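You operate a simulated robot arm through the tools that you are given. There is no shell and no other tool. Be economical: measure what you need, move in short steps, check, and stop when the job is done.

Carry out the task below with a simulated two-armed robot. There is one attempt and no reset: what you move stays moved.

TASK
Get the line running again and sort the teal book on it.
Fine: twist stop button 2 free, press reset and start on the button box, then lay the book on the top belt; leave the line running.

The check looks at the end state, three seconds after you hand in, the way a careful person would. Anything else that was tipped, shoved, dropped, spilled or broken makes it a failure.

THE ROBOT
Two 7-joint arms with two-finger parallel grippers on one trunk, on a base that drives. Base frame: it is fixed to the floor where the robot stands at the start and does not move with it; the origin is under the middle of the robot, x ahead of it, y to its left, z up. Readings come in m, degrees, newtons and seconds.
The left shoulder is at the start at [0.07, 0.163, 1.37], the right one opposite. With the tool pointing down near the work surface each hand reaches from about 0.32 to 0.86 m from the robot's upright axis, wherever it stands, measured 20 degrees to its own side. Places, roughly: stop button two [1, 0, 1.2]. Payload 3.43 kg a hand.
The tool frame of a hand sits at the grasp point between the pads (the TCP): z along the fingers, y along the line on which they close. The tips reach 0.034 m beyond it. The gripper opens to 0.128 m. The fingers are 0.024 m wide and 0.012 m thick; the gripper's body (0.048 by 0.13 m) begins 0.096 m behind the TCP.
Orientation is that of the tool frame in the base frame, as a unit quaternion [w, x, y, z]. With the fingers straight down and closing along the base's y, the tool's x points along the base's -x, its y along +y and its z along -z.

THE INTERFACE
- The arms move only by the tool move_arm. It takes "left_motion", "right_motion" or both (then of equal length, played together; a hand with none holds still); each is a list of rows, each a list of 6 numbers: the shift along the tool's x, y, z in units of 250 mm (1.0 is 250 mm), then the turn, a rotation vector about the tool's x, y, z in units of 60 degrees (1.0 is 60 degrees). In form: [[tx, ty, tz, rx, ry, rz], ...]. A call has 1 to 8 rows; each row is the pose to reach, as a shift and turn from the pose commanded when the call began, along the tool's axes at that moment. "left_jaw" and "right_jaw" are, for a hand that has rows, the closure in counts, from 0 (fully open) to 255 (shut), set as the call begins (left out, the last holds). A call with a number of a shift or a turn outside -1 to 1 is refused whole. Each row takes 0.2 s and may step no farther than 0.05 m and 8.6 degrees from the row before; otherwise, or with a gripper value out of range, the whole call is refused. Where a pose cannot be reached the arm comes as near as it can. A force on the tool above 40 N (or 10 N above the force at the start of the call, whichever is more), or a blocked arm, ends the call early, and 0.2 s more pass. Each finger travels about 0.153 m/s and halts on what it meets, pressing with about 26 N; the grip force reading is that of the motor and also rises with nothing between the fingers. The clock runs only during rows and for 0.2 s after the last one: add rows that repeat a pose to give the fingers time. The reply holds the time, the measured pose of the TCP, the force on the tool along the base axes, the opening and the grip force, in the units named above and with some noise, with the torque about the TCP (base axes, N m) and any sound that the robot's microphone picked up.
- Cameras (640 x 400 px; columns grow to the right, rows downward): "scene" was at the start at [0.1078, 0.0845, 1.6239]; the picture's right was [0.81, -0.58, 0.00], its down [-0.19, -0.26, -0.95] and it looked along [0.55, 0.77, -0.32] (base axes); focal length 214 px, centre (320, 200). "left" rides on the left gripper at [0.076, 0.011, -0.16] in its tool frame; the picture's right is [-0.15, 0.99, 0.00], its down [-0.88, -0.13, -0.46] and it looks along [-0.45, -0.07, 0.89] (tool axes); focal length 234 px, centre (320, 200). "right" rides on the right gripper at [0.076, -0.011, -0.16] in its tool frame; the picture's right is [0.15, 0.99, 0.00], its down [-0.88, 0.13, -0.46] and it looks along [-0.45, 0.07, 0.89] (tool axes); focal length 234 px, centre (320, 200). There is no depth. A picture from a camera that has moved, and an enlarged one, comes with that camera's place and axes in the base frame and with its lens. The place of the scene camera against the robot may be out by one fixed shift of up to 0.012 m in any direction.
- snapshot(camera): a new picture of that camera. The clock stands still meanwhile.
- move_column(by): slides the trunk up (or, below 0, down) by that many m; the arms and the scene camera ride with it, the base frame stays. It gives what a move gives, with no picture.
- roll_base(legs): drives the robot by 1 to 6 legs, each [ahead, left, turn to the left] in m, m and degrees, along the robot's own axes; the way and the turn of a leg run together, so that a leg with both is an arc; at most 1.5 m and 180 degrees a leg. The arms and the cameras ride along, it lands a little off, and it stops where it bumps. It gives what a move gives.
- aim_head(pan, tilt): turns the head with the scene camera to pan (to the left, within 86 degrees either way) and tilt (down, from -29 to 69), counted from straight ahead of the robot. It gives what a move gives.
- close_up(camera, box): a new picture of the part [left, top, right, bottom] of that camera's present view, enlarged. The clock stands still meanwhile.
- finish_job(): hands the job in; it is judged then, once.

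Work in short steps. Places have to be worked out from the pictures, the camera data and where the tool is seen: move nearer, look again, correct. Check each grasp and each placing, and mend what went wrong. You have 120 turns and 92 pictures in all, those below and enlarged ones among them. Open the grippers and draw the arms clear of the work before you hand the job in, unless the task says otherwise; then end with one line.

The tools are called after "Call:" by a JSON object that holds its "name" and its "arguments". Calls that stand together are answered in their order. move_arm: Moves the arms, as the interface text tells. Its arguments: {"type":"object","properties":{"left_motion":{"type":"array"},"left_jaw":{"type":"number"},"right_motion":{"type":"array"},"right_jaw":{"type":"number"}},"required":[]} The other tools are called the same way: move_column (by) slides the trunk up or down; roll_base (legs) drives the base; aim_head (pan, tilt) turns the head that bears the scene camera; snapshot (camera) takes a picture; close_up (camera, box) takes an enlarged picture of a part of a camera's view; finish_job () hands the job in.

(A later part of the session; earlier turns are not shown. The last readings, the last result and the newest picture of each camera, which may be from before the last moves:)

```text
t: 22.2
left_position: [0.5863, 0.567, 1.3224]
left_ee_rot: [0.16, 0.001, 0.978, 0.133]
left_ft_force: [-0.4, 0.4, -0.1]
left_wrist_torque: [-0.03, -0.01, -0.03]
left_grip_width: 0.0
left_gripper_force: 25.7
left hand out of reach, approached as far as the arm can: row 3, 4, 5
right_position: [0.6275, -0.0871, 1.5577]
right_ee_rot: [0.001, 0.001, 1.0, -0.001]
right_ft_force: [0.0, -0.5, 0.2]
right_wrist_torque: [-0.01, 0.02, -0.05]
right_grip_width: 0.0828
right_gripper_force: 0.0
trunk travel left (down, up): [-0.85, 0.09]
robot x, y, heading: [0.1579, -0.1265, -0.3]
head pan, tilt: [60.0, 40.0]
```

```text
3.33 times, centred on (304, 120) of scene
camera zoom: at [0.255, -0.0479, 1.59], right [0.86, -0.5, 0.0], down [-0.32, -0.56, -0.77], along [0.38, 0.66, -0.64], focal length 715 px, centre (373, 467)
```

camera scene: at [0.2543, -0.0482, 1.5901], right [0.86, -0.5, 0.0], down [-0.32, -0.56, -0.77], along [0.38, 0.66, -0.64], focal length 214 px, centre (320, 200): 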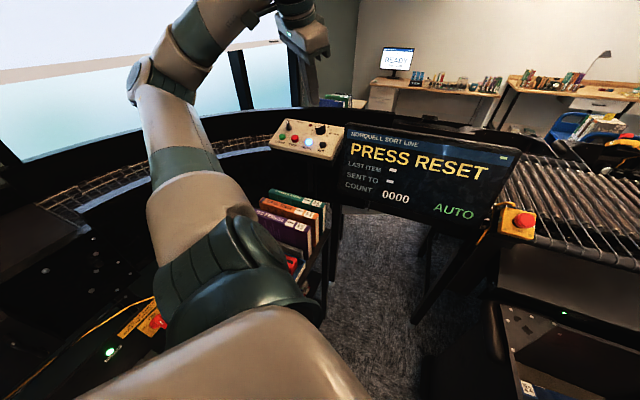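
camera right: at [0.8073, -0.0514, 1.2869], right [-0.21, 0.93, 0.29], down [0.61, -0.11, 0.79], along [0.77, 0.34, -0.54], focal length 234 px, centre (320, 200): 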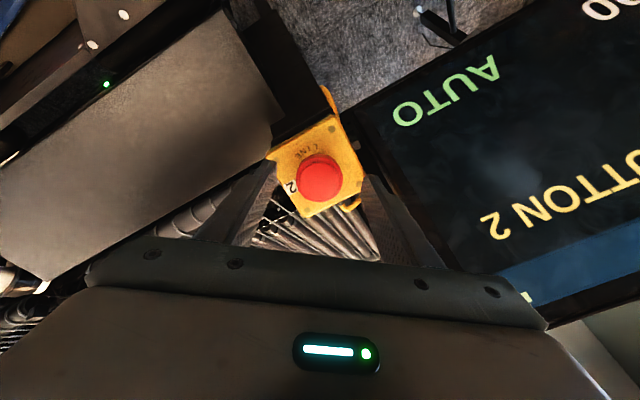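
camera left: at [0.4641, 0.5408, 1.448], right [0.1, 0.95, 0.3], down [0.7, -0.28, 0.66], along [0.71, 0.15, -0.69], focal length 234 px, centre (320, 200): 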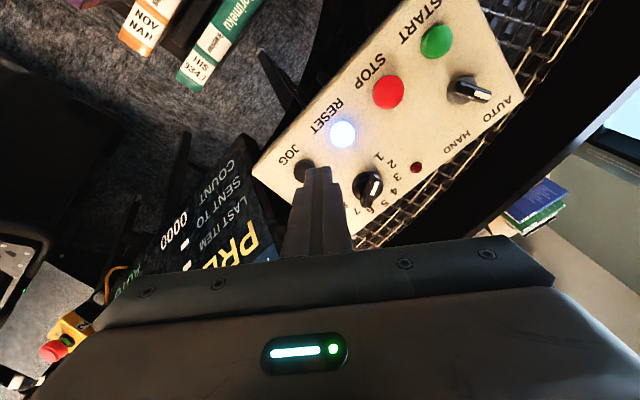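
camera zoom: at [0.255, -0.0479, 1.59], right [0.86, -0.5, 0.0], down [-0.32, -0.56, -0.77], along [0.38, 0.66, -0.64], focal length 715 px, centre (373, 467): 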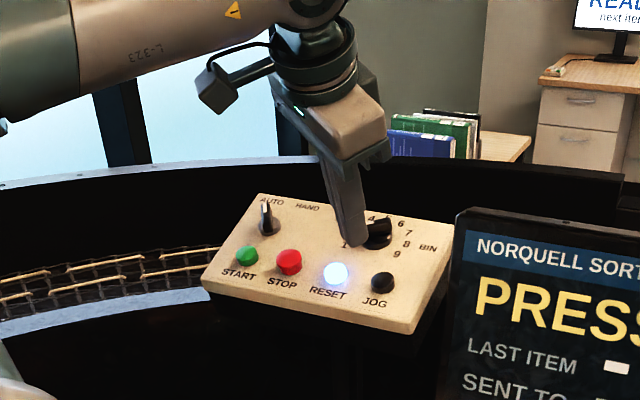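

The left arm hit its limit short of reset. I'll lift the hand, then drive slightly ahead (clear of rack and bin) and turn left so the box lies in the left arm's good zone.

Call:
{"name": "move_arm", "arguments": {"left_motion": [[0, 0, -0.18, 0, 0, 0], [0, -0.1, -0.36, 0, 0, 0], [0, -0.2, -0.52, 0, 0, 0], [0, -0.35, -0.62, 0, 0, 0], [0, -0.5, -0.72, 0, 0, 0]]}}

Call:
{"name": "roll_base", "arguments": {"legs": [[0.12, 0.01, 0]]}}

Call:
{"name": "aim_head", "arguments": {"pan": 40, "tilt": 66}}

Call:
{"name": "snapshot", "arguments": {"camera": "scene"}}

Call:
{"name": "snapshot", "arguments": {"camera": "right"}}

```text
refused: row 2 steps farther than a row can; nothing moved
```

```text
t: 23.5
left_position: [0.7038, 0.5762, 1.3251]
left_ee_rot: [0.16, 0.0, 0.978, 0.134]
left_ft_force: [-0.3, -1.6, -0.5]
left_wrist_torque: [-0.05, -0.02, -0.01]
left_grip_width: 0.0002
left_gripper_force: 26.4
right_position: [0.7423, -0.0802, 1.5592]
right_ee_rot: [0.002, 0.0, 1.0, 0.0]
right_ft_force: [0.4, -0.3, 0.0]
right_wrist_torque: [0.03, -0.04, -0.04]
right_grip_width: 0.0828
right_gripper_force: 0.1
trunk travel left (down, up): [-0.85, 0.09]
robot x, y, heading: [0.2775, -0.1208, 0.0]
head pan, tilt: [60.0, 40.0]
```

```text
t: 24.4
left_position: [0.7059, 0.5754, 1.3241]
left_ee_rot: [0.16, 0.001, 0.978, 0.133]
left_ft_force: [0.4, 0.9, -0.5]
left_wrist_torque: [0.02, 0.01, 0.01]
left_grip_width: 0.0
left_gripper_force: 26.1
right_position: [0.747, -0.08, 1.5579]
right_ee_rot: [0.001, 0.001, 1.0, 0.0]
right_ft_force: [-0.7, 0.5, 0.1]
right_wrist_torque: [-0.02, 0.01, -0.01]
right_grip_width: 0.0828
right_gripper_force: 0.1
trunk travel left (down, up): [-0.85, 0.09]
robot x, y, heading: [0.2733, -0.1213, -0.1]
head pan, tilt: [40.0, 66.0]
```

```text
53 pictures are left
camera scene: at [0.3786, -0.0754, 1.5567], right [0.64, -0.77, 0.0], down [-0.7, -0.59, -0.41], along [0.31, 0.26, -0.91], focal length 214 px, centre (320, 200)
```

scene: 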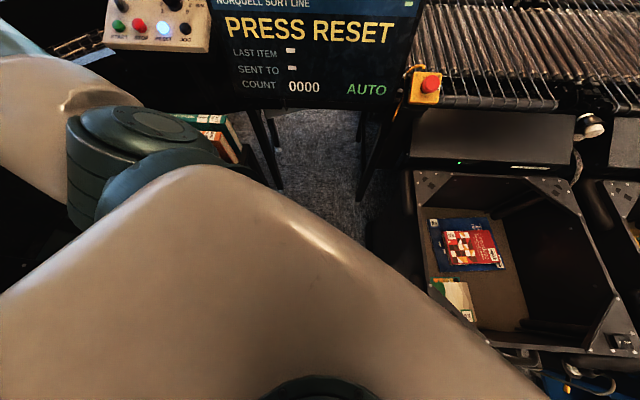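

```text
52 pictures are left
camera right: at [0.6723, -0.0897, 1.7177], right [-0.15, 0.99, 0.0], down [0.88, 0.13, 0.46], along [0.45, 0.07, -0.89], focal length 234 px, centre (320, 200)
```

right: 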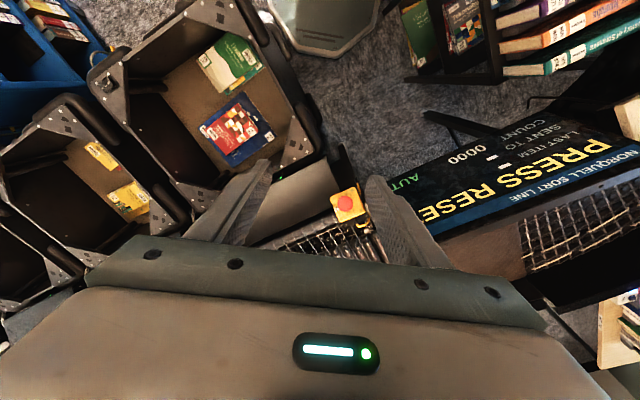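

The lift was refused (step slightly too long) though the drive was fine with no contact. Lifting the left hand now with shorter steps.

Call:
{"name": "move_arm", "arguments": {"left_motion": [[0, 0, -0.18, 0, 0, 0], [0, -0.06, -0.34, 0, 0, 0], [0, -0.14, -0.5, 0, 0, 0], [0, -0.24, -0.62, 0, 0, 0]]}}

```text
t: 25.4
left_position: [0.6585, 0.4752, 1.4511]
left_ee_rot: [0.159, 0.0, 0.978, 0.135]
left_ft_force: [-0.4, -0.1, 0.9]
left_wrist_torque: [-0.02, 0.03, 0.02]
left_grip_width: 0.0
left_gripper_force: 25.7
right_position: [0.7449, -0.0823, 1.5593]
right_ee_rot: [0.001, 0.0, 1.0, 0.001]
right_ft_force: [0.3, 0.6, -0.2]
right_wrist_torque: [0.02, -0.02, 0.0]
right_grip_width: 0.0827
right_gripper_force: 0.1
trunk travel left (down, up): [-0.85, 0.09]
robot x, y, heading: [0.2783, -0.1184, -0.0]
head pan, tilt: [40.0, 66.0]
```

Clear above everything; turning left 35° in place.

Call:
{"name": "roll_base", "arguments": {"legs": [[0, 0, 35]]}}

Call:
{"name": "aim_head", "arguments": {"pan": 45, "tilt": 35}}

Call:
{"name": "snapshot", "arguments": {"camera": "scene"}}

Call:
{"name": "snapshot", "arguments": {"camera": "left"}}

```text
t: 27.4
left_position: [0.2515, 0.588, 1.4504]
left_ee_rot: [0.114, -0.291, 0.934, 0.175]
left_ft_force: [-0.3, 0.2, -0.5]
left_wrist_torque: [-0.03, 0.0, -0.03]
left_grip_width: 0.0
left_gripper_force: 25.8
right_position: [0.6387, 0.1791, 1.5594]
right_ee_rot: [0.0, -0.298, 0.955, 0.001]
right_ft_force: [-0.4, 0.1, -0.1]
right_wrist_torque: [0.0, -0.02, -0.03]
right_grip_width: 0.0831
right_gripper_force: 0.0
trunk travel left (down, up): [-0.85, 0.09]
robot x, y, heading: [0.2774, -0.1254, 34.4]
head pan, tilt: [40.0, 66.0]
```

```text
t: 28.4
left_position: [0.2496, 0.5873, 1.4498]
left_ee_rot: [0.113, -0.291, 0.934, 0.175]
left_ft_force: [0.8, 0.0, -0.7]
left_wrist_torque: [0.04, 0.0, 0.02]
left_grip_width: 0.0002
left_gripper_force: 25.6
right_position: [0.6382, 0.1803, 1.5582]
right_ee_rot: [0.0, -0.298, 0.954, 0.0]
right_ft_force: [-0.7, -0.7, 0.0]
right_wrist_torque: [0.02, -0.01, 0.0]
right_grip_width: 0.0826
right_gripper_force: 0.1
trunk travel left (down, up): [-0.85, 0.09]
robot x, y, heading: [0.2759, -0.1224, 34.4]
head pan, tilt: [45.0, 35.0]
```

```text
51 pictures are left
camera scene: at [0.3383, 0.0015, 1.5976], right [0.98, -0.18, 0.0], down [-0.1, -0.57, -0.82], along [0.15, 0.81, -0.57], focal length 214 px, centre (320, 200)
```

scene: 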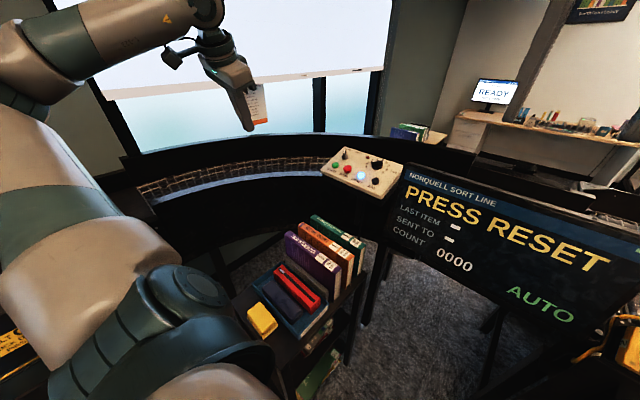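

```text
50 pictures are left
camera left: at [0.1641, 0.4965, 1.576], right [-0.46, 0.83, 0.3], down [0.74, 0.17, 0.66], along [0.5, 0.53, -0.69], focal length 234 px, centre (320, 200)
```

left: 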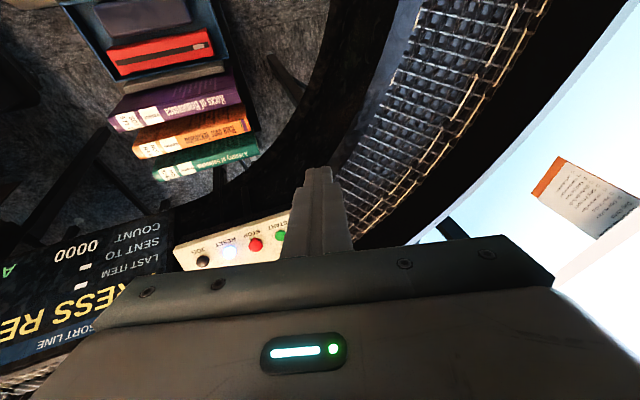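

Reset estimate confirmed from here. Moving the left hand to the hover above reset, aligning with the face normal on the way.

Call:
{"name": "move_arm", "arguments": {"left_motion": [[-0.11, -0.105, 0.07, 0.027, -0.012, 0], [-0.22, -0.21, 0.14, 0.053, -0.023, 0], [-0.33, -0.315, 0.21, 0.08, -0.035, 0], [-0.44, -0.42, 0.29, 0.107, -0.046, 0], [-0.55, -0.525, 0.37, 0.133, -0.058, 0], [-0.66, -0.63, 0.45, 0.16, -0.069, 0], [-0.77, -0.735, 0.53, 0.186, -0.08, 0], [-0.88, -0.84, 0.62, 0.213, -0.092, 0]]}}

Call:
{"name": "snapshot", "arguments": {"camera": "left"}}

Call:
{"name": "close_up", "arguments": {"camera": "scene", "box": [290, 90, 450, 210]}}

```text
t: 30.2
left_position: [0.57, 0.5988, 1.3189]
left_ee_rot: [0.188, -0.268, 0.941, 0.083]
left_ft_force: [0.9, 0.1, -1.0]
left_wrist_torque: [0.0, 0.01, 0.01]
left_grip_width: 0.0001
left_gripper_force: 26.0
right_position: [0.6417, 0.181, 1.5567]
right_ee_rot: [-0.001, -0.298, 0.955, -0.001]
right_ft_force: [1.2, 0.1, -1.0]
right_wrist_torque: [0.0, 0.06, 0.01]
right_grip_width: 0.083
right_gripper_force: 0.0
trunk travel left (down, up): [-0.85, 0.09]
robot x, y, heading: [0.2772, -0.1197, 34.9]
head pan, tilt: [45.0, 35.0]
```

```text
49 pictures are left
camera left: at [0.4539, 0.5315, 1.4356], right [-0.42, 0.9, 0.11], down [0.62, 0.19, 0.76], along [0.67, 0.39, -0.64], focal length 234 px, centre (320, 200)
```

left: 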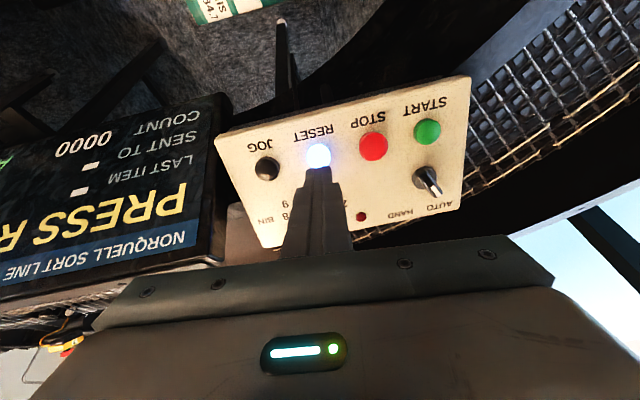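

```text
3.33 times, centred on (370, 150) of scene
camera zoom: at [0.3418, 0.0024, 1.5975], right [0.98, -0.18, 0.0], down [-0.1, -0.56, -0.82], along [0.15, 0.81, -0.57], focal length 715 px, centre (153, 367)
```

zoom: 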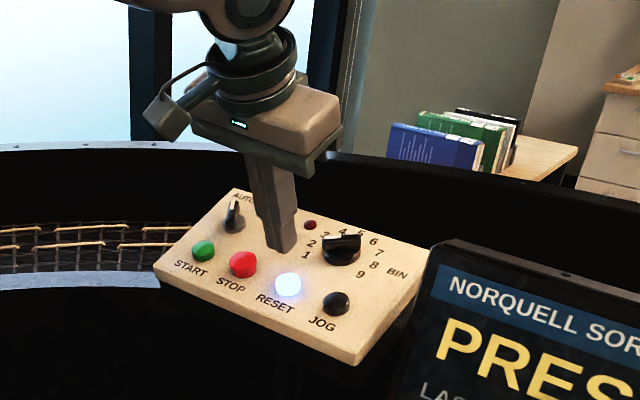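

Reset sits right on the tool axis, ~60 mm ahead of the tip. Pressing gently in, stopping if the force rises.

Call:
{"name": "move_arm", "arguments": {"left_motion": [[0, -0.004, 0.12, 0, 0, 0], [0, -0.006, 0.22, 0, 0, 0], [0, -0.006, 0.25, 0, 0, 0], [0, -0.006, 0.27, 0, 0, 0]]}}

Call:
{"name": "snapshot", "arguments": {"camera": "scene"}}

```text
t: 31.2
left_position: [0.5835, 0.6113, 1.2692]
left_ee_rot: [0.195, -0.268, 0.939, 0.087]
left_ft_force: [-10.8, -0.3, 40.0]
left_wrist_torque: [0.21, -0.07, 0.16]
left_grip_width: 0.0003
left_gripper_force: 26.4
right_position: [0.6322, 0.1729, 1.5627]
right_ee_rot: [0.002, -0.298, 0.955, 0.002]
right_ft_force: [0.0, 0.7, 0.3]
right_wrist_torque: [0.02, -0.01, 0.0]
right_grip_width: 0.0827
right_gripper_force: 0.1
trunk travel left (down, up): [-0.85, 0.09]
robot x, y, heading: [0.2782, -0.1226, 35.2]
head pan, tilt: [45.0, 35.0]
heard: click
```

```text
47 pictures are left
camera scene: at [0.3327, -0.0053, 1.599], right [0.98, -0.18, 0.0], down [-0.1, -0.56, -0.82], along [0.15, 0.81, -0.57], focal length 214 px, centre (320, 200)
```

scene: 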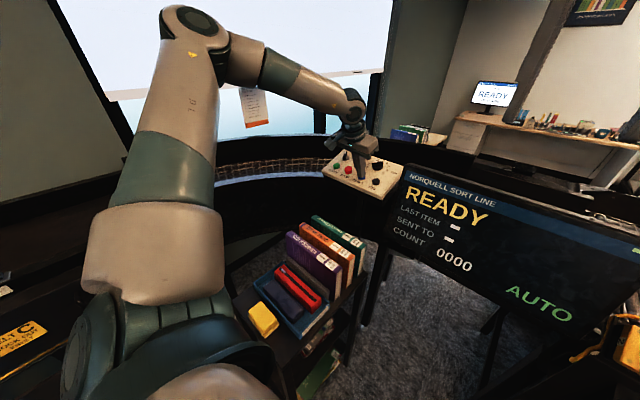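

Click heard and the screen shows READY. Backing off and shifting over to START.

Call:
{"name": "move_arm", "arguments": {"left_motion": [[0, 0, -0.12, 0, 0, 0], [0, 0, -0.24, 0, 0, 0], [0.015, 0.16, -0.24, 0, 0, 0], [0.03, 0.32, -0.24, 0, 0, 0], [0.044, 0.467, -0.24, 0, 0, 0]]}}

Call:
{"name": "close_up", "arguments": {"camera": "left", "box": [220, 60, 460, 220]}}

Call:
{"name": "close_up", "arguments": {"camera": "scene", "box": [290, 90, 450, 210]}}

```text
t: 32.4
left_position: [0.4966, 0.6912, 1.317]
left_ee_rot: [0.189, -0.268, 0.941, 0.083]
left_ft_force: [1.0, 0.0, -1.2]
left_wrist_torque: [-0.01, 0.02, -0.02]
left_grip_width: 0.0002
left_gripper_force: 26.0
right_position: [0.6378, 0.1776, 1.5589]
right_ee_rot: [0.001, -0.297, 0.955, 0.0]
right_ft_force: [-0.7, -0.1, 1.2]
right_wrist_torque: [-0.06, -0.04, -0.01]
right_grip_width: 0.0827
right_gripper_force: 0.0
trunk travel left (down, up): [-0.85, 0.09]
robot x, y, heading: [0.2795, -0.1203, 34.7]
head pan, tilt: [45.0, 35.0]
```

```text
2.50 times, centred on (340, 140) of left
camera zoom: at [0.3806, 0.6241, 1.4347], right [-0.42, 0.9, 0.11], down [0.62, 0.19, 0.76], along [0.67, 0.39, -0.64], focal length 585 px, centre (270, 350)
```

zoom: 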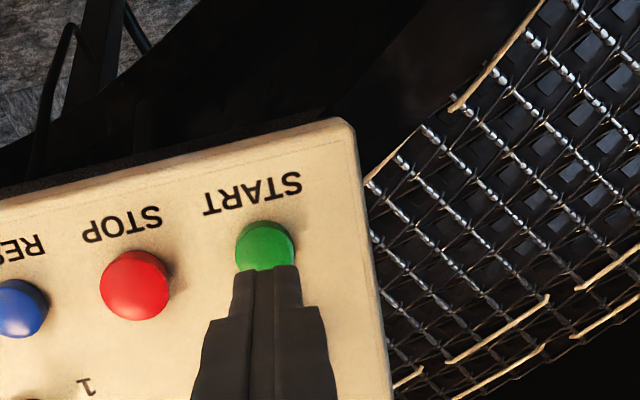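

```text
3.33 times, centred on (370, 150) of scene
camera zoom: at [0.3371, 0.0012, 1.5978], right [0.98, -0.18, 0.0], down [-0.1, -0.56, -0.82], along [0.15, 0.81, -0.57], focal length 715 px, centre (153, 367)
```

zoom: 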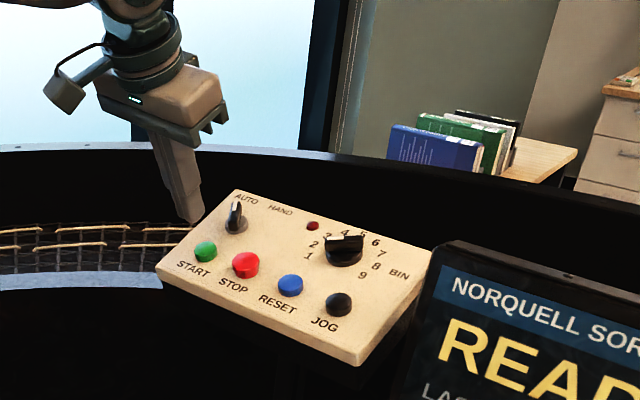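

START is on the tool axis now. Pressing it.

Call:
{"name": "move_arm", "arguments": {"left_motion": [[0, -0.004, 0.12, 0, 0, 0], [0, -0.006, 0.2, 0, 0, 0], [0, -0.006, 0.23, 0, 0, 0], [0, -0.006, 0.25, 0, 0, 0], [0, -0.006, 0.27, 0, 0, 0]]}}

Call:
{"name": "snapshot", "arguments": {"camera": "scene"}}

```text
t: 33.6
left_position: [0.5145, 0.7035, 1.2683]
left_ee_rot: [0.195, -0.269, 0.939, 0.089]
left_ft_force: [-17.7, -14.6, 21.8]
left_wrist_torque: [-0.28, 0.34, -0.08]
left_grip_width: 0.0001
left_gripper_force: 26.6
right_position: [0.6335, 0.1743, 1.5614]
right_ee_rot: [0.002, -0.299, 0.954, 0.003]
right_ft_force: [-0.9, 0.0, -0.1]
right_wrist_torque: [-0.04, 0.03, 0.01]
right_grip_width: 0.0831
right_gripper_force: 0.0
trunk travel left (down, up): [-0.85, 0.09]
robot x, y, heading: [0.2779, -0.122, 34.7]
head pan, tilt: [45.0, 35.0]
heard: click
stopped in row 5 (left hand): the force on the tool passed its limit at 43 N (the readings are from after the stop); the commanded pose is now the measured one
```

```text
44 pictures are left
camera scene: at [0.3333, -0.005, 1.5983], right [0.98, -0.18, 0.0], down [-0.1, -0.56, -0.82], along [0.15, 0.81, -0.57], focal length 214 px, centre (320, 200)
```

scene: 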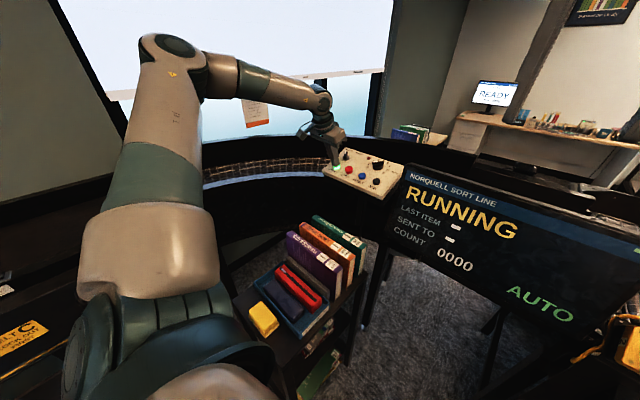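

RUNNING. Backing the left hand off upward, then looking left for the belts and any other teal book.

Call:
{"name": "move_arm", "arguments": {"left_motion": [[0, 0, -0.16, 0, 0, 0], [0, 0, -0.34, 0, 0, 0], [0.05, 0, -0.52, 0, 0, 0], [0.1, 0, -0.68, 0, 0, 0], [0.25, 0, -0.78, 0, 0, 0]]}}

Call:
{"name": "aim_head", "arguments": {"pan": 86, "tilt": 30}}

Call:
{"name": "snapshot", "arguments": {"camera": "scene"}}

```text
t: 34.8
left_position: [0.4085, 0.6285, 1.4181]
left_ee_rot: [0.194, -0.27, 0.939, 0.087]
left_ft_force: [0.3, -0.7, 1.0]
left_wrist_torque: [-0.01, -0.07, -0.02]
left_grip_width: 0.0
left_gripper_force: 26.1
right_position: [0.6351, 0.1782, 1.5596]
right_ee_rot: [0.001, -0.298, 0.954, 0.0]
right_ft_force: [-0.6, -1.0, -0.2]
right_wrist_torque: [0.01, -0.04, 0.05]
right_grip_width: 0.0827
right_gripper_force: 0.0
trunk travel left (down, up): [-0.85, 0.09]
robot x, y, heading: [0.277, -0.1232, 34.8]
head pan, tilt: [45.0, 35.0]
```

```text
t: 35.8
left_position: [0.4119, 0.6305, 1.4159]
left_ee_rot: [0.193, -0.268, 0.94, 0.086]
left_ft_force: [0.1, -0.1, 0.9]
left_wrist_torque: [-0.01, 0.03, 0.0]
left_grip_width: 0.0003
left_gripper_force: 25.7
right_position: [0.6388, 0.1815, 1.5581]
right_ee_rot: [0.0, -0.299, 0.954, 0.0]
right_ft_force: [0.3, 0.0, -0.2]
right_wrist_torque: [0.0, 0.02, 0.03]
right_grip_width: 0.0829
right_gripper_force: 0.0
trunk travel left (down, up): [-0.85, 0.09]
robot x, y, heading: [0.2788, -0.1217, 34.8]
head pan, tilt: [85.9, 30.0]
```

```text
43 pictures are left
camera scene: at [0.2768, -0.0069, 1.6054], right [0.86, 0.51, 0.0], down [0.25, -0.43, -0.87], along [-0.44, 0.74, -0.5], focal length 214 px, centre (320, 200)
```

scene: 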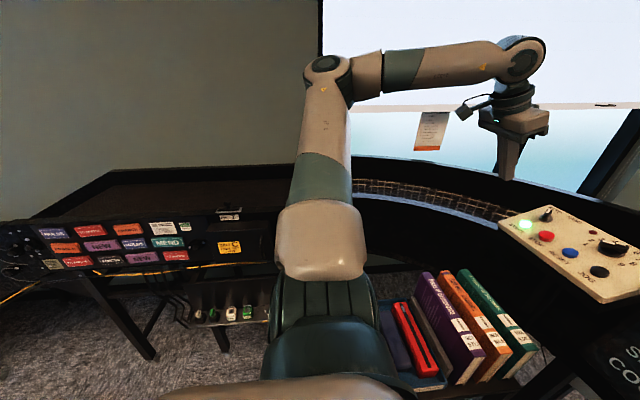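

Call:
{"name": "close_up", "arguments": {"camera": "scene", "box": [0, 150, 300, 330]}}

```text
2.13 times, centred on (150, 240) of scene
camera zoom: at [0.2768, -0.0069, 1.6054], right [0.86, 0.51, 0.0], down [0.25, -0.43, -0.87], along [-0.44, 0.74, -0.5], focal length 458 px, centre (683, 115)
```

zoom: 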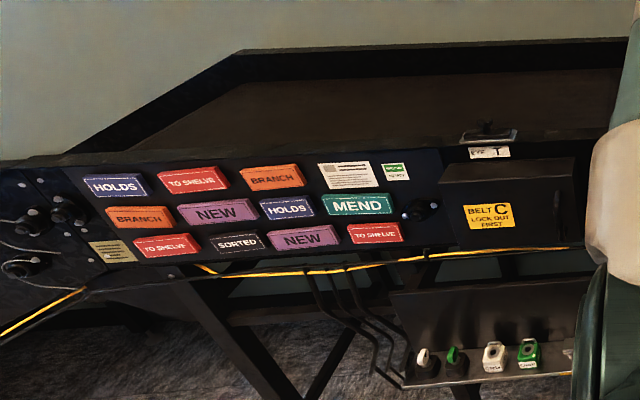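

Belt C, at the top of the incline by "EYE T", is the flat top belt to the left. Now for the teal book: I reorient the left hand over it, fingers down and closing across the book's thickness (direction ≈ (0.78, 0.62)).

Call:
{"name": "move_arm", "arguments": {"left_motion": [[-0.006, -0.078, 0.01, 0.0285, 0.024, 0.1135], [-0.013, -0.156, 0.02, 0.057, 0.048, 0.227], [-0.019, -0.234, 0.03, 0.0855, 0.0725, 0.3405], [-0.025, -0.312, 0.04, 0.114, 0.097, 0.454], [-0.032, -0.39, 0.05, 0.1425, 0.121, 0.5675], [-0.038, -0.468, 0.058, 0.171, 0.145, 0.681]], "left_jaw": 0}}

Call:
{"name": "move_arm", "arguments": {"left_motion": [[0, 0, 0, 0.0285, 0.024, 0.1135], [0, 0, 0, 0.057, 0.048, 0.227], [0, 0, 0, 0.0855, 0.0725, 0.3405], [0, 0, 0, 0.114, 0.097, 0.454], [0, 0, 0, 0.1425, 0.121, 0.5675], [0, 0, 0, 0.171, 0.145, 0.681]]}}

Call:
{"name": "snapshot", "arguments": {"camera": "left"}}

Call:
{"name": "aim_head", "arguments": {"pan": 45, "tilt": 45}}

Call:
{"name": "snapshot", "arguments": {"camera": "scene"}}

```text
t: 37.2
left_position: [0.4883, 0.476, 1.3967]
left_ee_rot: [0.102, 0.082, 0.99, 0.047]
left_ft_force: [-0.4, 0.2, 0.5]
left_wrist_torque: [0.01, 0.01, -0.03]
left_grip_width: 0.1282
left_gripper_force: 0.1
left hand out of reach, approached as far as the arm can: row 4, 5, 6
right_position: [0.6404, 0.1823, 1.5566]
right_ee_rot: [-0.001, -0.299, 0.954, 0.0]
right_ft_force: [0.1, 0.3, 0.6]
right_wrist_torque: [-0.03, 0.01, 0.01]
right_grip_width: 0.083
right_gripper_force: 0.1
trunk travel left (down, up): [-0.85, 0.09]
robot x, y, heading: [0.2752, -0.1248, 34.6]
head pan, tilt: [85.9, 30.0]
```

```text
t: 38.6
left_position: [0.4489, 0.2717, 1.4135]
left_ee_rot: [-0.006, 0.423, 0.906, 0.003]
left_ft_force: [-0.8, -0.2, 0.8]
left_wrist_torque: [0.0, 0.02, 0.01]
left_grip_width: 0.1283
left_gripper_force: 0.0
left hand out of reach, approached as far as the arm can: row 1, 2, 3, 4, 5, 6
right_position: [0.6381, 0.1789, 1.5586]
right_ee_rot: [0.0, -0.3, 0.954, 0.001]
right_ft_force: [-0.5, -0.2, -0.1]
right_wrist_torque: [-0.02, 0.02, 0.04]
right_grip_width: 0.0829
right_gripper_force: 0.1
trunk travel left (down, up): [-0.85, 0.09]
robot x, y, heading: [0.2785, -0.1239, 34.7]
head pan, tilt: [85.9, 30.0]
```

```text
41 pictures are left
camera left: at [0.4091, 0.3361, 1.5752], right [0.85, 0.52, 0.0], down [0.47, -0.76, 0.44], along [0.23, -0.38, -0.9], focal length 234 px, centre (320, 200)
```

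left: 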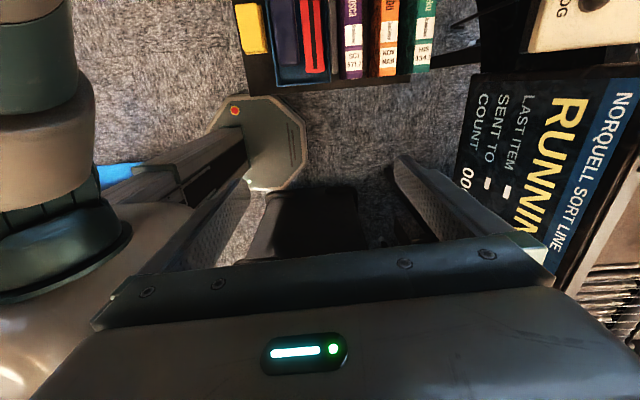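

```text
t: 39.7
left_position: [0.4495, 0.2734, 1.4129]
left_ee_rot: [-0.004, 0.422, 0.907, 0.004]
left_ft_force: [0.6, -0.2, 1.4]
left_wrist_torque: [-0.02, 0.01, -0.03]
left_grip_width: 0.1282
left_gripper_force: 0.0
right_position: [0.6367, 0.1796, 1.5578]
right_ee_rot: [0.0, -0.299, 0.954, 0.0]
right_ft_force: [-0.1, -0.1, 0.6]
right_wrist_torque: [0.03, 0.05, -0.01]
right_grip_width: 0.0826
right_gripper_force: 0.2
trunk travel left (down, up): [-0.85, 0.09]
robot x, y, heading: [0.2778, -0.1221, 34.8]
head pan, tilt: [45.0, 45.0]
```

```text
40 pictures are left
camera scene: at [0.3368, -0.0051, 1.5829], right [0.98, -0.18, 0.0], down [-0.13, -0.7, -0.71], along [0.13, 0.7, -0.71], focal length 214 px, centre (320, 200)
```

scene: 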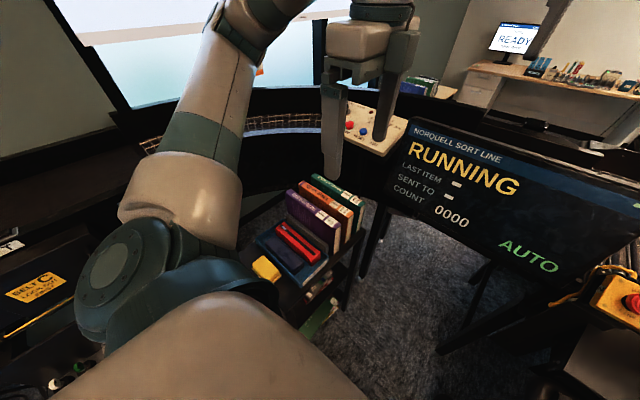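

The left arm can't reach there with that wrist yaw. Better: turn the robot to ~heading 123° so the right hand can reach the book on its right side with a natural wrist, and later face the top belt directly. Turning left 88° in place.

Call:
{"name": "roll_base", "arguments": {"legs": [[0, 0, 88]]}}

Call:
{"name": "aim_head", "arguments": {"pan": -45, "tilt": 45}}

Call:
{"name": "snapshot", "arguments": {"camera": "scene"}}

Call:
{"name": "aim_head", "arguments": {"pan": 15, "tilt": 40}}

Call:
{"name": "snapshot", "arguments": {"camera": "scene"}}

```text
t: 43.8
left_position: [-0.1051, 0.0744, 1.4135]
left_ee_rot: [-0.006, -0.312, 0.95, 0.0]
left_ft_force: [0.3, -0.1, 0.1]
left_wrist_torque: [-0.03, -0.03, 0.01]
left_grip_width: 0.128
left_gripper_force: 0.2
right_position: [-0.0016, 0.2556, 1.5595]
right_ee_rot: [0.0, 0.871, -0.491, 0.0]
right_ft_force: [0.4, 0.0, 0.4]
right_wrist_torque: [0.02, 0.0, -0.05]
right_grip_width: 0.0828
right_gripper_force: 0.1
trunk travel left (down, up): [-0.85, 0.09]
robot x, y, heading: [0.2806, -0.1215, 121.2]
head pan, tilt: [45.0, 45.0]
```

```text
t: 45.5
left_position: [-0.1054, 0.072, 1.4133]
left_ee_rot: [-0.005, -0.313, 0.95, 0.0]
left_ft_force: [-0.6, -0.8, -0.2]
left_wrist_torque: [0.02, 0.01, 0.01]
left_grip_width: 0.1279
left_gripper_force: 0.1
right_position: [-0.0011, 0.2563, 1.5587]
right_ee_rot: [0.0, 0.871, -0.491, -0.001]
right_ft_force: [-0.6, 1.3, -0.2]
right_wrist_torque: [-0.01, 0.01, 0.02]
right_grip_width: 0.0827
right_gripper_force: 0.1
trunk travel left (down, up): [-0.85, 0.09]
robot x, y, heading: [0.2767, -0.1194, 121.3]
head pan, tilt: [-45.0, 45.0]
```

```text
39 pictures are left
camera scene: at [0.2745, 0.0081, 1.5829], right [0.97, -0.24, 0.0], down [-0.17, -0.69, -0.71], along [0.17, 0.69, -0.71], focal length 214 px, centre (320, 200)
```

scene: 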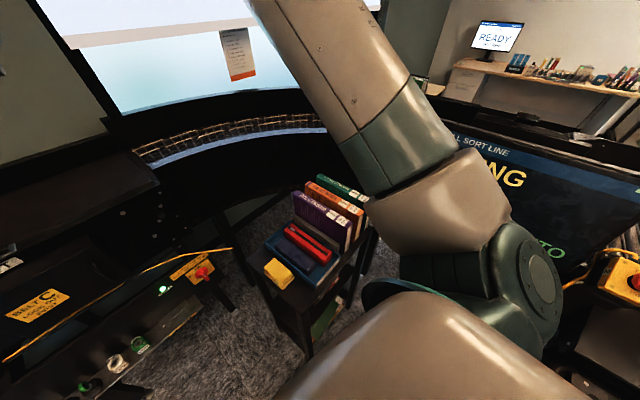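

```text
t: 46.8
left_position: [-0.1062, 0.0723, 1.4149]
left_ee_rot: [-0.006, -0.312, 0.95, 0.0]
left_ft_force: [-0.5, -0.1, 0.1]
left_wrist_torque: [-0.02, 0.01, -0.03]
left_grip_width: 0.1278
left_gripper_force: 0.1
right_position: [-0.0006, 0.2559, 1.5588]
right_ee_rot: [-0.001, 0.871, -0.492, 0.0]
right_ft_force: [0.0, -0.2, -1.1]
right_wrist_torque: [0.0, -0.01, -0.02]
right_grip_width: 0.0829
right_gripper_force: 0.1
trunk travel left (down, up): [-0.85, 0.09]
robot x, y, heading: [0.2763, -0.1185, 121.1]
head pan, tilt: [15.0, 40.0]
```

```text
38 pictures are left
camera scene: at [0.1938, -0.0118, 1.5901], right [0.69, 0.72, 0.0], down [0.46, -0.45, -0.77], along [-0.55, 0.53, -0.64], focal length 214 px, centre (320, 200)
```

scene: 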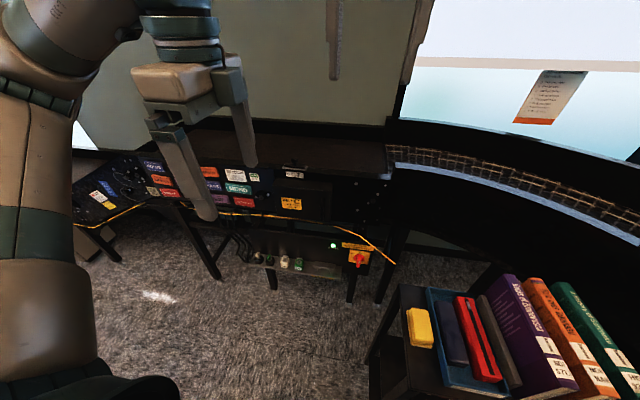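

Belt C is in clear view. Now move the right hand across (at height) to above the books on the right side.

Call:
{"name": "move_arm", "arguments": {"right_motion": [[0.005, -0.18, 0.05, 0, 0, 0], [0.01, -0.36, 0.1, 0, 0, 0], [0.015, -0.54, 0.15, 0, 0, 0], [0.02, -0.72, 0.2, 0, 0, 0], [0.025, -0.9, 0.25, 0, 0, 0], [0.025, -1.0, 0.28, 0, 0, 0]], "right_jaw": 0}}

Call:
{"name": "move_arm", "arguments": {"right_motion": [[0.0, -0.18, 0.05, 0, 0, 0], [0.0, -0.36, 0.1, 0, 0, 0], [0.01, -0.54, 0.15, 0, 0, 0], [0.01, -0.72, 0.2, 0, 0, 0], [0.015, -0.9, 0.25, 0, 0, 0], [0.015, -1.0, 0.28, 0, 0, 0]]}}

Call:
{"name": "snapshot", "arguments": {"camera": "right"}}

```text
t: 48.1
left_position: [-0.1054, 0.0735, 1.4152]
left_ee_rot: [-0.006, -0.313, 0.95, -0.001]
left_ft_force: [1.3, -0.3, 0.7]
left_wrist_torque: [0.01, 0.01, -0.03]
left_grip_width: 0.1281
left_gripper_force: 0.1
right_position: [0.2161, 0.3799, 1.4875]
right_ee_rot: [0.0, 0.871, -0.492, 0.0]
right_ft_force: [0.4, -0.3, 0.0]
right_wrist_torque: [-0.01, 0.01, 0.03]
right_grip_width: 0.1279
right_gripper_force: 0.0
trunk travel left (down, up): [-0.85, 0.09]
robot x, y, heading: [0.2796, -0.1236, 121.1]
head pan, tilt: [15.0, 40.0]
```

```text
t: 49.5
left_position: [-0.1053, 0.0736, 1.4141]
left_ee_rot: [-0.005, -0.312, 0.95, -0.001]
left_ft_force: [0.1, 0.5, 0.6]
left_wrist_torque: [0.02, -0.02, 0.01]
left_grip_width: 0.1283
left_gripper_force: 0.0
right_position: [0.4338, 0.5081, 1.4183]
right_ee_rot: [0.0, 0.871, -0.491, -0.001]
right_ft_force: [-0.4, -0.2, -0.6]
right_wrist_torque: [0.0, -0.02, 0.03]
right_grip_width: 0.128
right_gripper_force: 0.1
trunk travel left (down, up): [-0.85, 0.09]
robot x, y, heading: [0.2779, -0.1243, 121.2]
head pan, tilt: [15.0, 40.0]
```

```text
37 pictures are left
camera right: at [0.4839, 0.4491, 1.5776], right [-0.77, -0.64, 0.0], down [-0.57, 0.69, 0.46], along [-0.29, 0.35, -0.89], focal length 234 px, centre (320, 200)
```

right: 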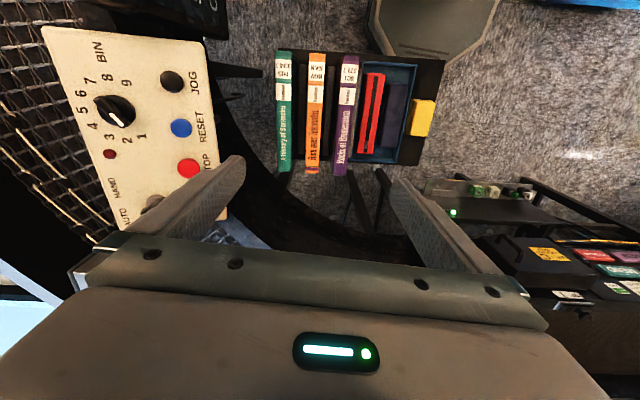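

Great view: the teal book stands free with ~33 mm gaps; its spine centre ≈ (0.495, 0.547, 1.075). Aligning yaw by 8.6° and descending to ~0.15 above, jaws set to ~48 mm.

Call:
{"name": "move_arm", "arguments": {"right_motion": [[-0.001, -0.1, 0.1, 0, 0, -0.03], [-0.003, -0.2, 0.22, 0, 0, -0.06], [-0.005, -0.29, 0.38, 0, 0, -0.09], [-0.007, -0.29, 0.57, 0, 0, -0.12], [-0.007, -0.29, 0.74, 0, 0, -0.143]], "right_jaw": 159}}

Call:
{"name": "snapshot", "arguments": {"camera": "right"}}

```text
t: 50.8
left_position: [-0.1055, 0.0735, 1.4154]
left_ee_rot: [-0.007, -0.312, 0.95, 0.0]
left_ft_force: [0.1, 0.2, 0.6]
left_wrist_torque: [0.01, 0.02, -0.01]
left_grip_width: 0.1279
left_gripper_force: 0.1
right_position: [0.4949, 0.5479, 1.2348]
right_ee_rot: [-0.001, 0.905, -0.425, -0.001]
right_ft_force: [-0.1, 0.0, -0.3]
right_wrist_torque: [-0.01, 0.01, -0.02]
right_grip_width: 0.0483
right_gripper_force: 0.1
trunk travel left (down, up): [-0.85, 0.09]
robot x, y, heading: [0.2803, -0.1201, 121.0]
head pan, tilt: [15.0, 40.0]
```

```text
36 pictures are left
camera right: at [0.553, 0.4965, 1.3945], right [-0.67, -0.74, 0.0], down [-0.66, 0.59, 0.46], along [-0.34, 0.31, -0.89], focal length 234 px, centre (320, 200)
```

right: 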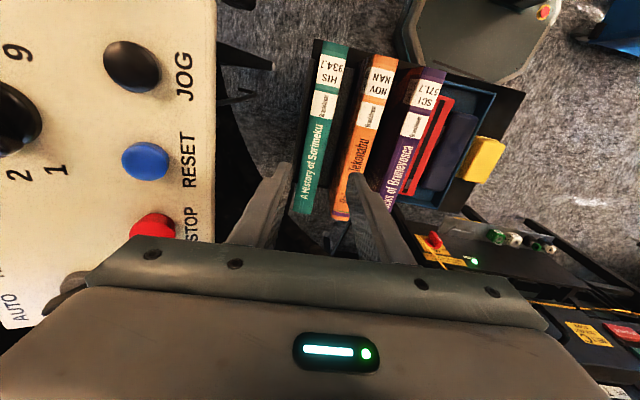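

Aligned with the spine; a 6 mm sideways correction centres the book. Lowering until tips are just above the spine.

Call:
{"name": "move_arm", "arguments": {"right_motion": [[0, -0.024, 0.15, 0, 0, 0], [0, -0.024, 0.3, 0, 0, 0], [0, -0.024, 0.44, 0, 0, 0]]}}

Call:
{"name": "snapshot", "arguments": {"camera": "right"}}

Call:
{"name": "aim_head", "arguments": {"pan": -50, "tilt": 45}}

Call:
{"name": "close_up", "arguments": {"camera": "scene", "box": [230, 120, 430, 260]}}

```text
t: 51.5
left_position: [-0.1131, 0.0708, 1.4119]
left_ee_rot: [-0.003, -0.312, 0.95, 0.001]
left_ft_force: [0.5, -0.1, 0.2]
left_wrist_torque: [0.0, -0.01, 0.02]
left_grip_width: 0.1277
left_gripper_force: 0.0
right_position: [0.4932, 0.5473, 1.1283]
right_ee_rot: [-0.002, 0.905, -0.425, 0.002]
right_ft_force: [0.6, -0.4, 0.2]
right_wrist_torque: [-0.01, 0.01, 0.03]
right_grip_width: 0.0484
right_gripper_force: 0.0
trunk travel left (down, up): [-0.85, 0.09]
robot x, y, heading: [0.2809, -0.123, 121.1]
head pan, tilt: [15.0, 40.0]
```

```text
35 pictures are left
camera right: at [0.5499, 0.4964, 1.2875], right [-0.67, -0.74, -0.01], down [-0.66, 0.59, 0.46], along [-0.34, 0.31, -0.89], focal length 234 px, centre (320, 200)
```

right: 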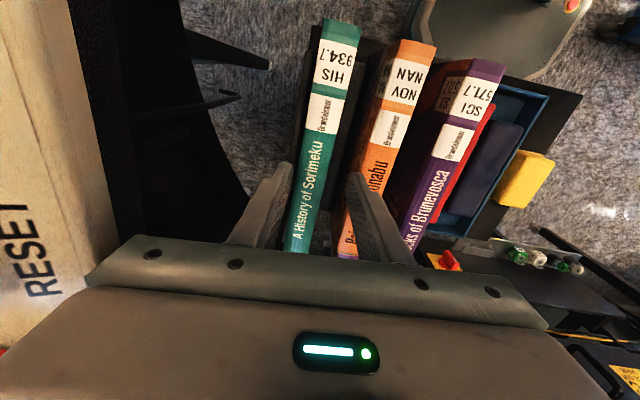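

```text
t: 52.9
left_position: [-0.1127, 0.0716, 1.4132]
left_ee_rot: [-0.003, -0.312, 0.95, -0.001]
left_ft_force: [-0.7, -0.2, 0.5]
left_wrist_torque: [-0.02, 0.0, -0.01]
left_grip_width: 0.1278
left_gripper_force: 0.1
right_position: [0.4935, 0.5476, 1.129]
right_ee_rot: [-0.002, 0.905, -0.425, 0.001]
right_ft_force: [0.9, 0.5, 0.6]
right_wrist_torque: [0.0, -0.04, 0.0]
right_grip_width: 0.0482
right_gripper_force: 0.1
trunk travel left (down, up): [-0.85, 0.09]
robot x, y, heading: [0.2768, -0.1225, 121.0]
head pan, tilt: [-50.0, 45.0]
```

```text
2.86 times, centred on (330, 190) of scene
camera zoom: at [0.2741, 0.0028, 1.5831], right [0.95, -0.32, 0.0], down [-0.23, -0.67, -0.71], along [0.23, 0.67, -0.7], focal length 613 px, centre (291, 229)
```

zoom: 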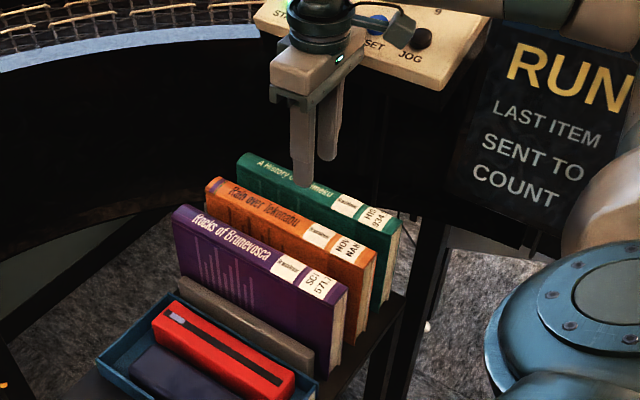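

Still ~6 mm off to one side. Correcting sideways, then a small descent and check.

Call:
{"name": "move_arm", "arguments": {"right_motion": [[0, -0.026, 0, 0, 0, 0], [0, -0.026, 0.06, 0, 0, 0]]}}

Call:
{"name": "close_up", "arguments": {"camera": "right", "box": [220, 100, 420, 260]}}

```text
t: 53.5
left_position: [-0.1137, 0.0698, 1.4128]
left_ee_rot: [-0.003, -0.313, 0.95, -0.001]
left_ft_force: [0.5, -0.4, -0.4]
left_wrist_torque: [0.03, -0.01, -0.01]
left_grip_width: 0.1281
left_gripper_force: 0.2
right_position: [0.4982, 0.5501, 1.1108]
right_ee_rot: [-0.003, 0.905, -0.426, 0.001]
right_ft_force: [-1.8, 0.6, -0.1]
right_wrist_torque: [0.0, 0.0, 0.02]
right_grip_width: 0.0482
right_gripper_force: 0.0
trunk travel left (down, up): [-0.85, 0.09]
robot x, y, heading: [0.2764, -0.1231, 121.3]
head pan, tilt: [-50.0, 45.0]
```

```text
2.50 times, centred on (320, 180) of right
camera zoom: at [0.5549, 0.4997, 1.2714], right [-0.67, -0.74, -0.01], down [-0.66, 0.59, 0.45], along [-0.33, 0.31, -0.89], focal length 585 px, centre (320, 250)
```

zoom: 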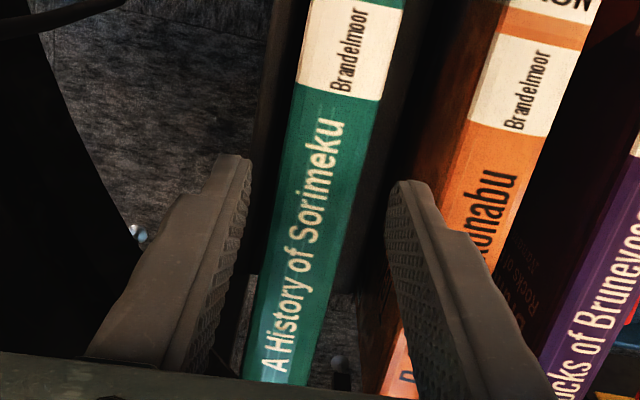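

Now centred between the fingers. Descending 60 mm along the book.

Call:
{"name": "move_arm", "arguments": {"right_motion": [[0, 0, 0.08, 0, 0, 0], [0, 0, 0.16, 0, 0, 0], [0, 0, 0.24, 0, 0, 0]]}}

Call:
{"name": "move_arm", "arguments": {"right_motion": [[0, 0, 0, 0, 0, 0], [0, 0, 0, 0, 0, 0], [0, 0, 0, 0, 0, 0]], "right_jaw": 255}}

Call:
{"name": "snapshot", "arguments": {"camera": "right"}}

```text
t: 54.3
left_position: [-0.1113, 0.0696, 1.412]
left_ee_rot: [-0.002, -0.312, 0.95, 0.0]
left_ft_force: [-0.7, -0.6, 0.7]
left_wrist_torque: [0.01, 0.01, 0.01]
left_grip_width: 0.1279
left_gripper_force: 0.1
right_position: [0.4983, 0.551, 1.0508]
right_ee_rot: [-0.002, 0.905, -0.425, 0.001]
right_ft_force: [0.8, 0.0, 1.5]
right_wrist_torque: [0.0, 0.03, -0.02]
right_grip_width: 0.0479
right_gripper_force: 0.1
trunk travel left (down, up): [-0.85, 0.09]
robot x, y, heading: [0.275, -0.1187, 121.2]
head pan, tilt: [-50.0, 45.0]
```

```text
t: 55.1
left_position: [-0.1132, 0.0693, 1.4124]
left_ee_rot: [-0.003, -0.312, 0.95, 0.0]
left_ft_force: [0.5, -0.1, 0.2]
left_wrist_torque: [-0.01, -0.02, -0.02]
left_grip_width: 0.1279
left_gripper_force: 0.1
right_position: [0.4967, 0.5499, 1.0512]
right_ee_rot: [-0.002, 0.905, -0.425, 0.001]
right_ft_force: [-0.4, 2.8, 0.3]
right_wrist_torque: [-0.07, -0.01, -0.54]
right_grip_width: 0.032
right_gripper_force: 26.2
trunk travel left (down, up): [-0.85, 0.09]
robot x, y, heading: [0.2816, -0.1226, 121.2]
head pan, tilt: [-50.0, 45.0]
```

```text
32 pictures are left
camera right: at [0.5544, 0.4991, 1.2113], right [-0.67, -0.74, -0.01], down [-0.66, 0.59, 0.46], along [-0.34, 0.31, -0.89], focal length 234 px, centre (320, 200)
```

right: 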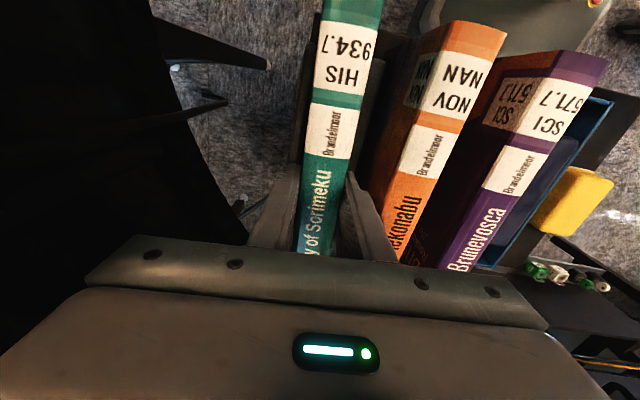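

Gripped at 32 mm. Lifting straight up.

Call:
{"name": "move_arm", "arguments": {"right_motion": [[0, 0, -0.12, 0, 0, 0], [0, 0, -0.28, 0, 0, 0], [0, 0, -0.44, 0, 0, 0], [0, 0, -0.6, 0, 0, 0], [0, 0, -0.76, 0, 0, 0], [0, 0, -0.92, 0, 0, 0]]}}

Call:
{"name": "snapshot", "arguments": {"camera": "scene"}}

Call:
{"name": "snapshot", "arguments": {"camera": "right"}}

```text
t: 56.5
left_position: [-0.1062, 0.0749, 1.4131]
left_ee_rot: [-0.006, -0.313, 0.95, -0.001]
left_ft_force: [0.1, 0.2, -0.4]
left_wrist_torque: [0.01, -0.02, 0.0]
left_grip_width: 0.1281
left_gripper_force: 0.0
right_position: [0.5036, 0.5535, 1.2787]
right_ee_rot: [0.001, 0.905, -0.426, 0.0]
right_ft_force: [-0.7, -0.1, -5.1]
right_wrist_torque: [0.02, 0.02, -0.01]
right_grip_width: 0.0317
right_gripper_force: 25.7
trunk travel left (down, up): [-0.85, 0.09]
robot x, y, heading: [0.2743, -0.1228, 121.2]
head pan, tilt: [-50.0, 45.0]
```

```text
31 pictures are left
camera scene: at [0.2811, 0.0077, 1.5831], right [0.95, -0.32, 0.0], down [-0.23, -0.67, -0.71], along [0.23, 0.67, -0.71], focal length 214 px, centre (320, 200)
```

scene: 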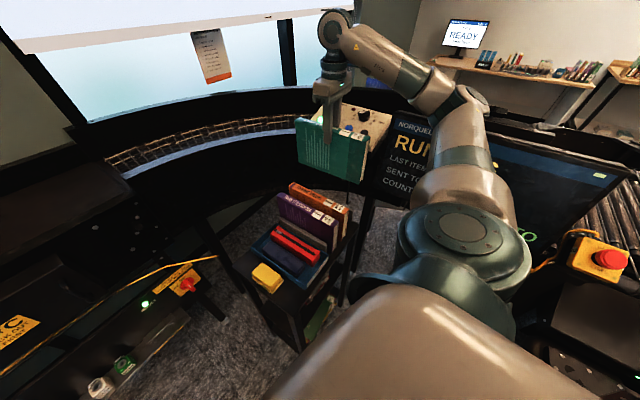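

```text
30 pictures are left
camera right: at [0.5616, 0.5041, 1.4381], right [-0.67, -0.74, 0.0], down [-0.66, 0.6, 0.45], along [-0.34, 0.3, -0.89], focal length 234 px, centre (320, 200)
```

right: 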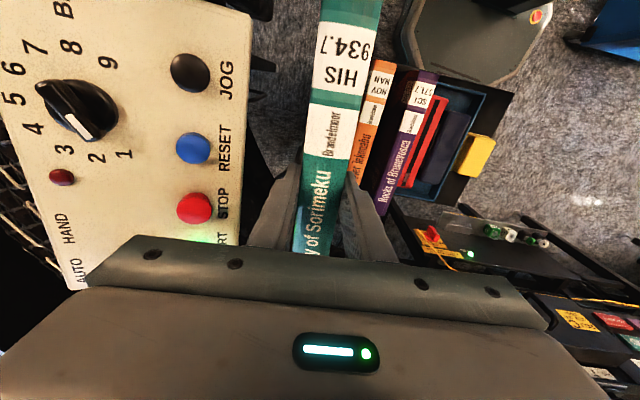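

The book is held securely (≈0.5 kg). Raising it and swinging it in front of the robot before driving.

Call:
{"name": "move_arm", "arguments": {"right_motion": [[0, 0, -0.18, 0, 0, 0], [0, 0, -0.36, 0, 0, 0], [0, 0.02, -0.54, 0, 0, 0], [-0.03, 0.12, -0.66, 0, 0, 0], [-0.06, 0.28, -0.72, 0, 0, 0], [-0.09, 0.46, -0.76, 0, 0, 0], [-0.12, 0.64, -0.8, 0, 0, 0], [-0.14, 0.82, -0.82, 0, 0, 0]]}}

Call:
{"name": "move_arm", "arguments": {"right_motion": [[-0.02, 0.18, 0, 0, 0, 0], [-0.04, 0.36, 0, 0, 0, 0], [-0.06, 0.54, 0, 0, 0, 0], [-0.08, 0.72, 0, 0, 0, 0], [-0.1, 0.9, 0, 0, 0, 0], [-0.12, 1.0, 0, 0, 0, 0]]}}

Call:
{"name": "aim_head", "arguments": {"pan": 5, "tilt": 40}}

Call:
{"name": "snapshot", "arguments": {"camera": "scene"}}

```text
t: 58.3
left_position: [-0.109, 0.071, 1.4138]
left_ee_rot: [-0.005, -0.312, 0.95, 0.001]
left_ft_force: [0.0, -1.2, 0.0]
left_wrist_torque: [0.0, -0.04, -0.01]
left_grip_width: 0.1278
left_gripper_force: 0.2
right_position: [0.3177, 0.446, 1.483]
right_ee_rot: [-0.001, 0.905, -0.425, 0.0]
right_ft_force: [-1.2, -1.0, -4.9]
right_wrist_torque: [0.0, -0.03, 0.03]
right_grip_width: 0.0318
right_gripper_force: 26.1
trunk travel left (down, up): [-0.85, 0.09]
robot x, y, heading: [0.2785, -0.1224, 121.1]
head pan, tilt: [-50.0, 45.0]
```

```text
t: 59.7
left_position: [-0.1077, 0.073, 1.4137]
left_ee_rot: [-0.006, -0.312, 0.95, 0.0]
left_ft_force: [-0.6, -0.3, -0.3]
left_wrist_torque: [-0.01, 0.0, -0.02]
left_grip_width: 0.128
left_gripper_force: 0.2
right_position: [0.1091, 0.3125, 1.4794]
right_ee_rot: [0.0, 0.905, -0.426, 0.0]
right_ft_force: [-0.5, 0.6, -6.2]
right_wrist_torque: [-0.02, -0.02, -0.05]
right_grip_width: 0.0321
right_gripper_force: 25.6
trunk travel left (down, up): [-0.85, 0.09]
robot x, y, heading: [0.2794, -0.1241, 120.7]
head pan, tilt: [-50.0, 45.0]
```

```text
t: 61.0
left_position: [-0.1073, 0.074, 1.415]
left_ee_rot: [-0.005, -0.313, 0.95, -0.001]
left_ft_force: [0.8, -0.3, 0.0]
left_wrist_torque: [0.03, 0.0, 0.0]
left_grip_width: 0.1279
left_gripper_force: 0.1
right_position: [0.1115, 0.3129, 1.4798]
right_ee_rot: [0.001, 0.905, -0.425, 0.0]
right_ft_force: [0.1, -0.1, -6.2]
right_wrist_torque: [-0.03, -0.05, 0.0]
right_grip_width: 0.0319
right_gripper_force: 26.1
trunk travel left (down, up): [-0.85, 0.09]
robot x, y, heading: [0.2791, -0.1218, 120.8]
head pan, tilt: [5.0, 40.0]
```

```text
29 pictures are left
camera scene: at [0.2045, -0.0016, 1.59], right [0.81, 0.59, 0.0], down [0.38, -0.52, -0.77], along [-0.45, 0.62, -0.64], focal length 214 px, centre (320, 200)
```

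scene: 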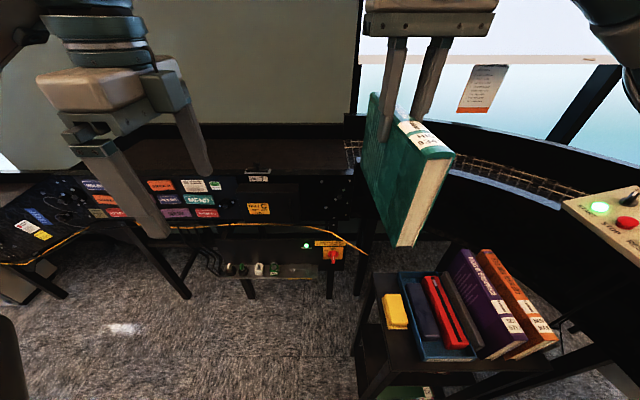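

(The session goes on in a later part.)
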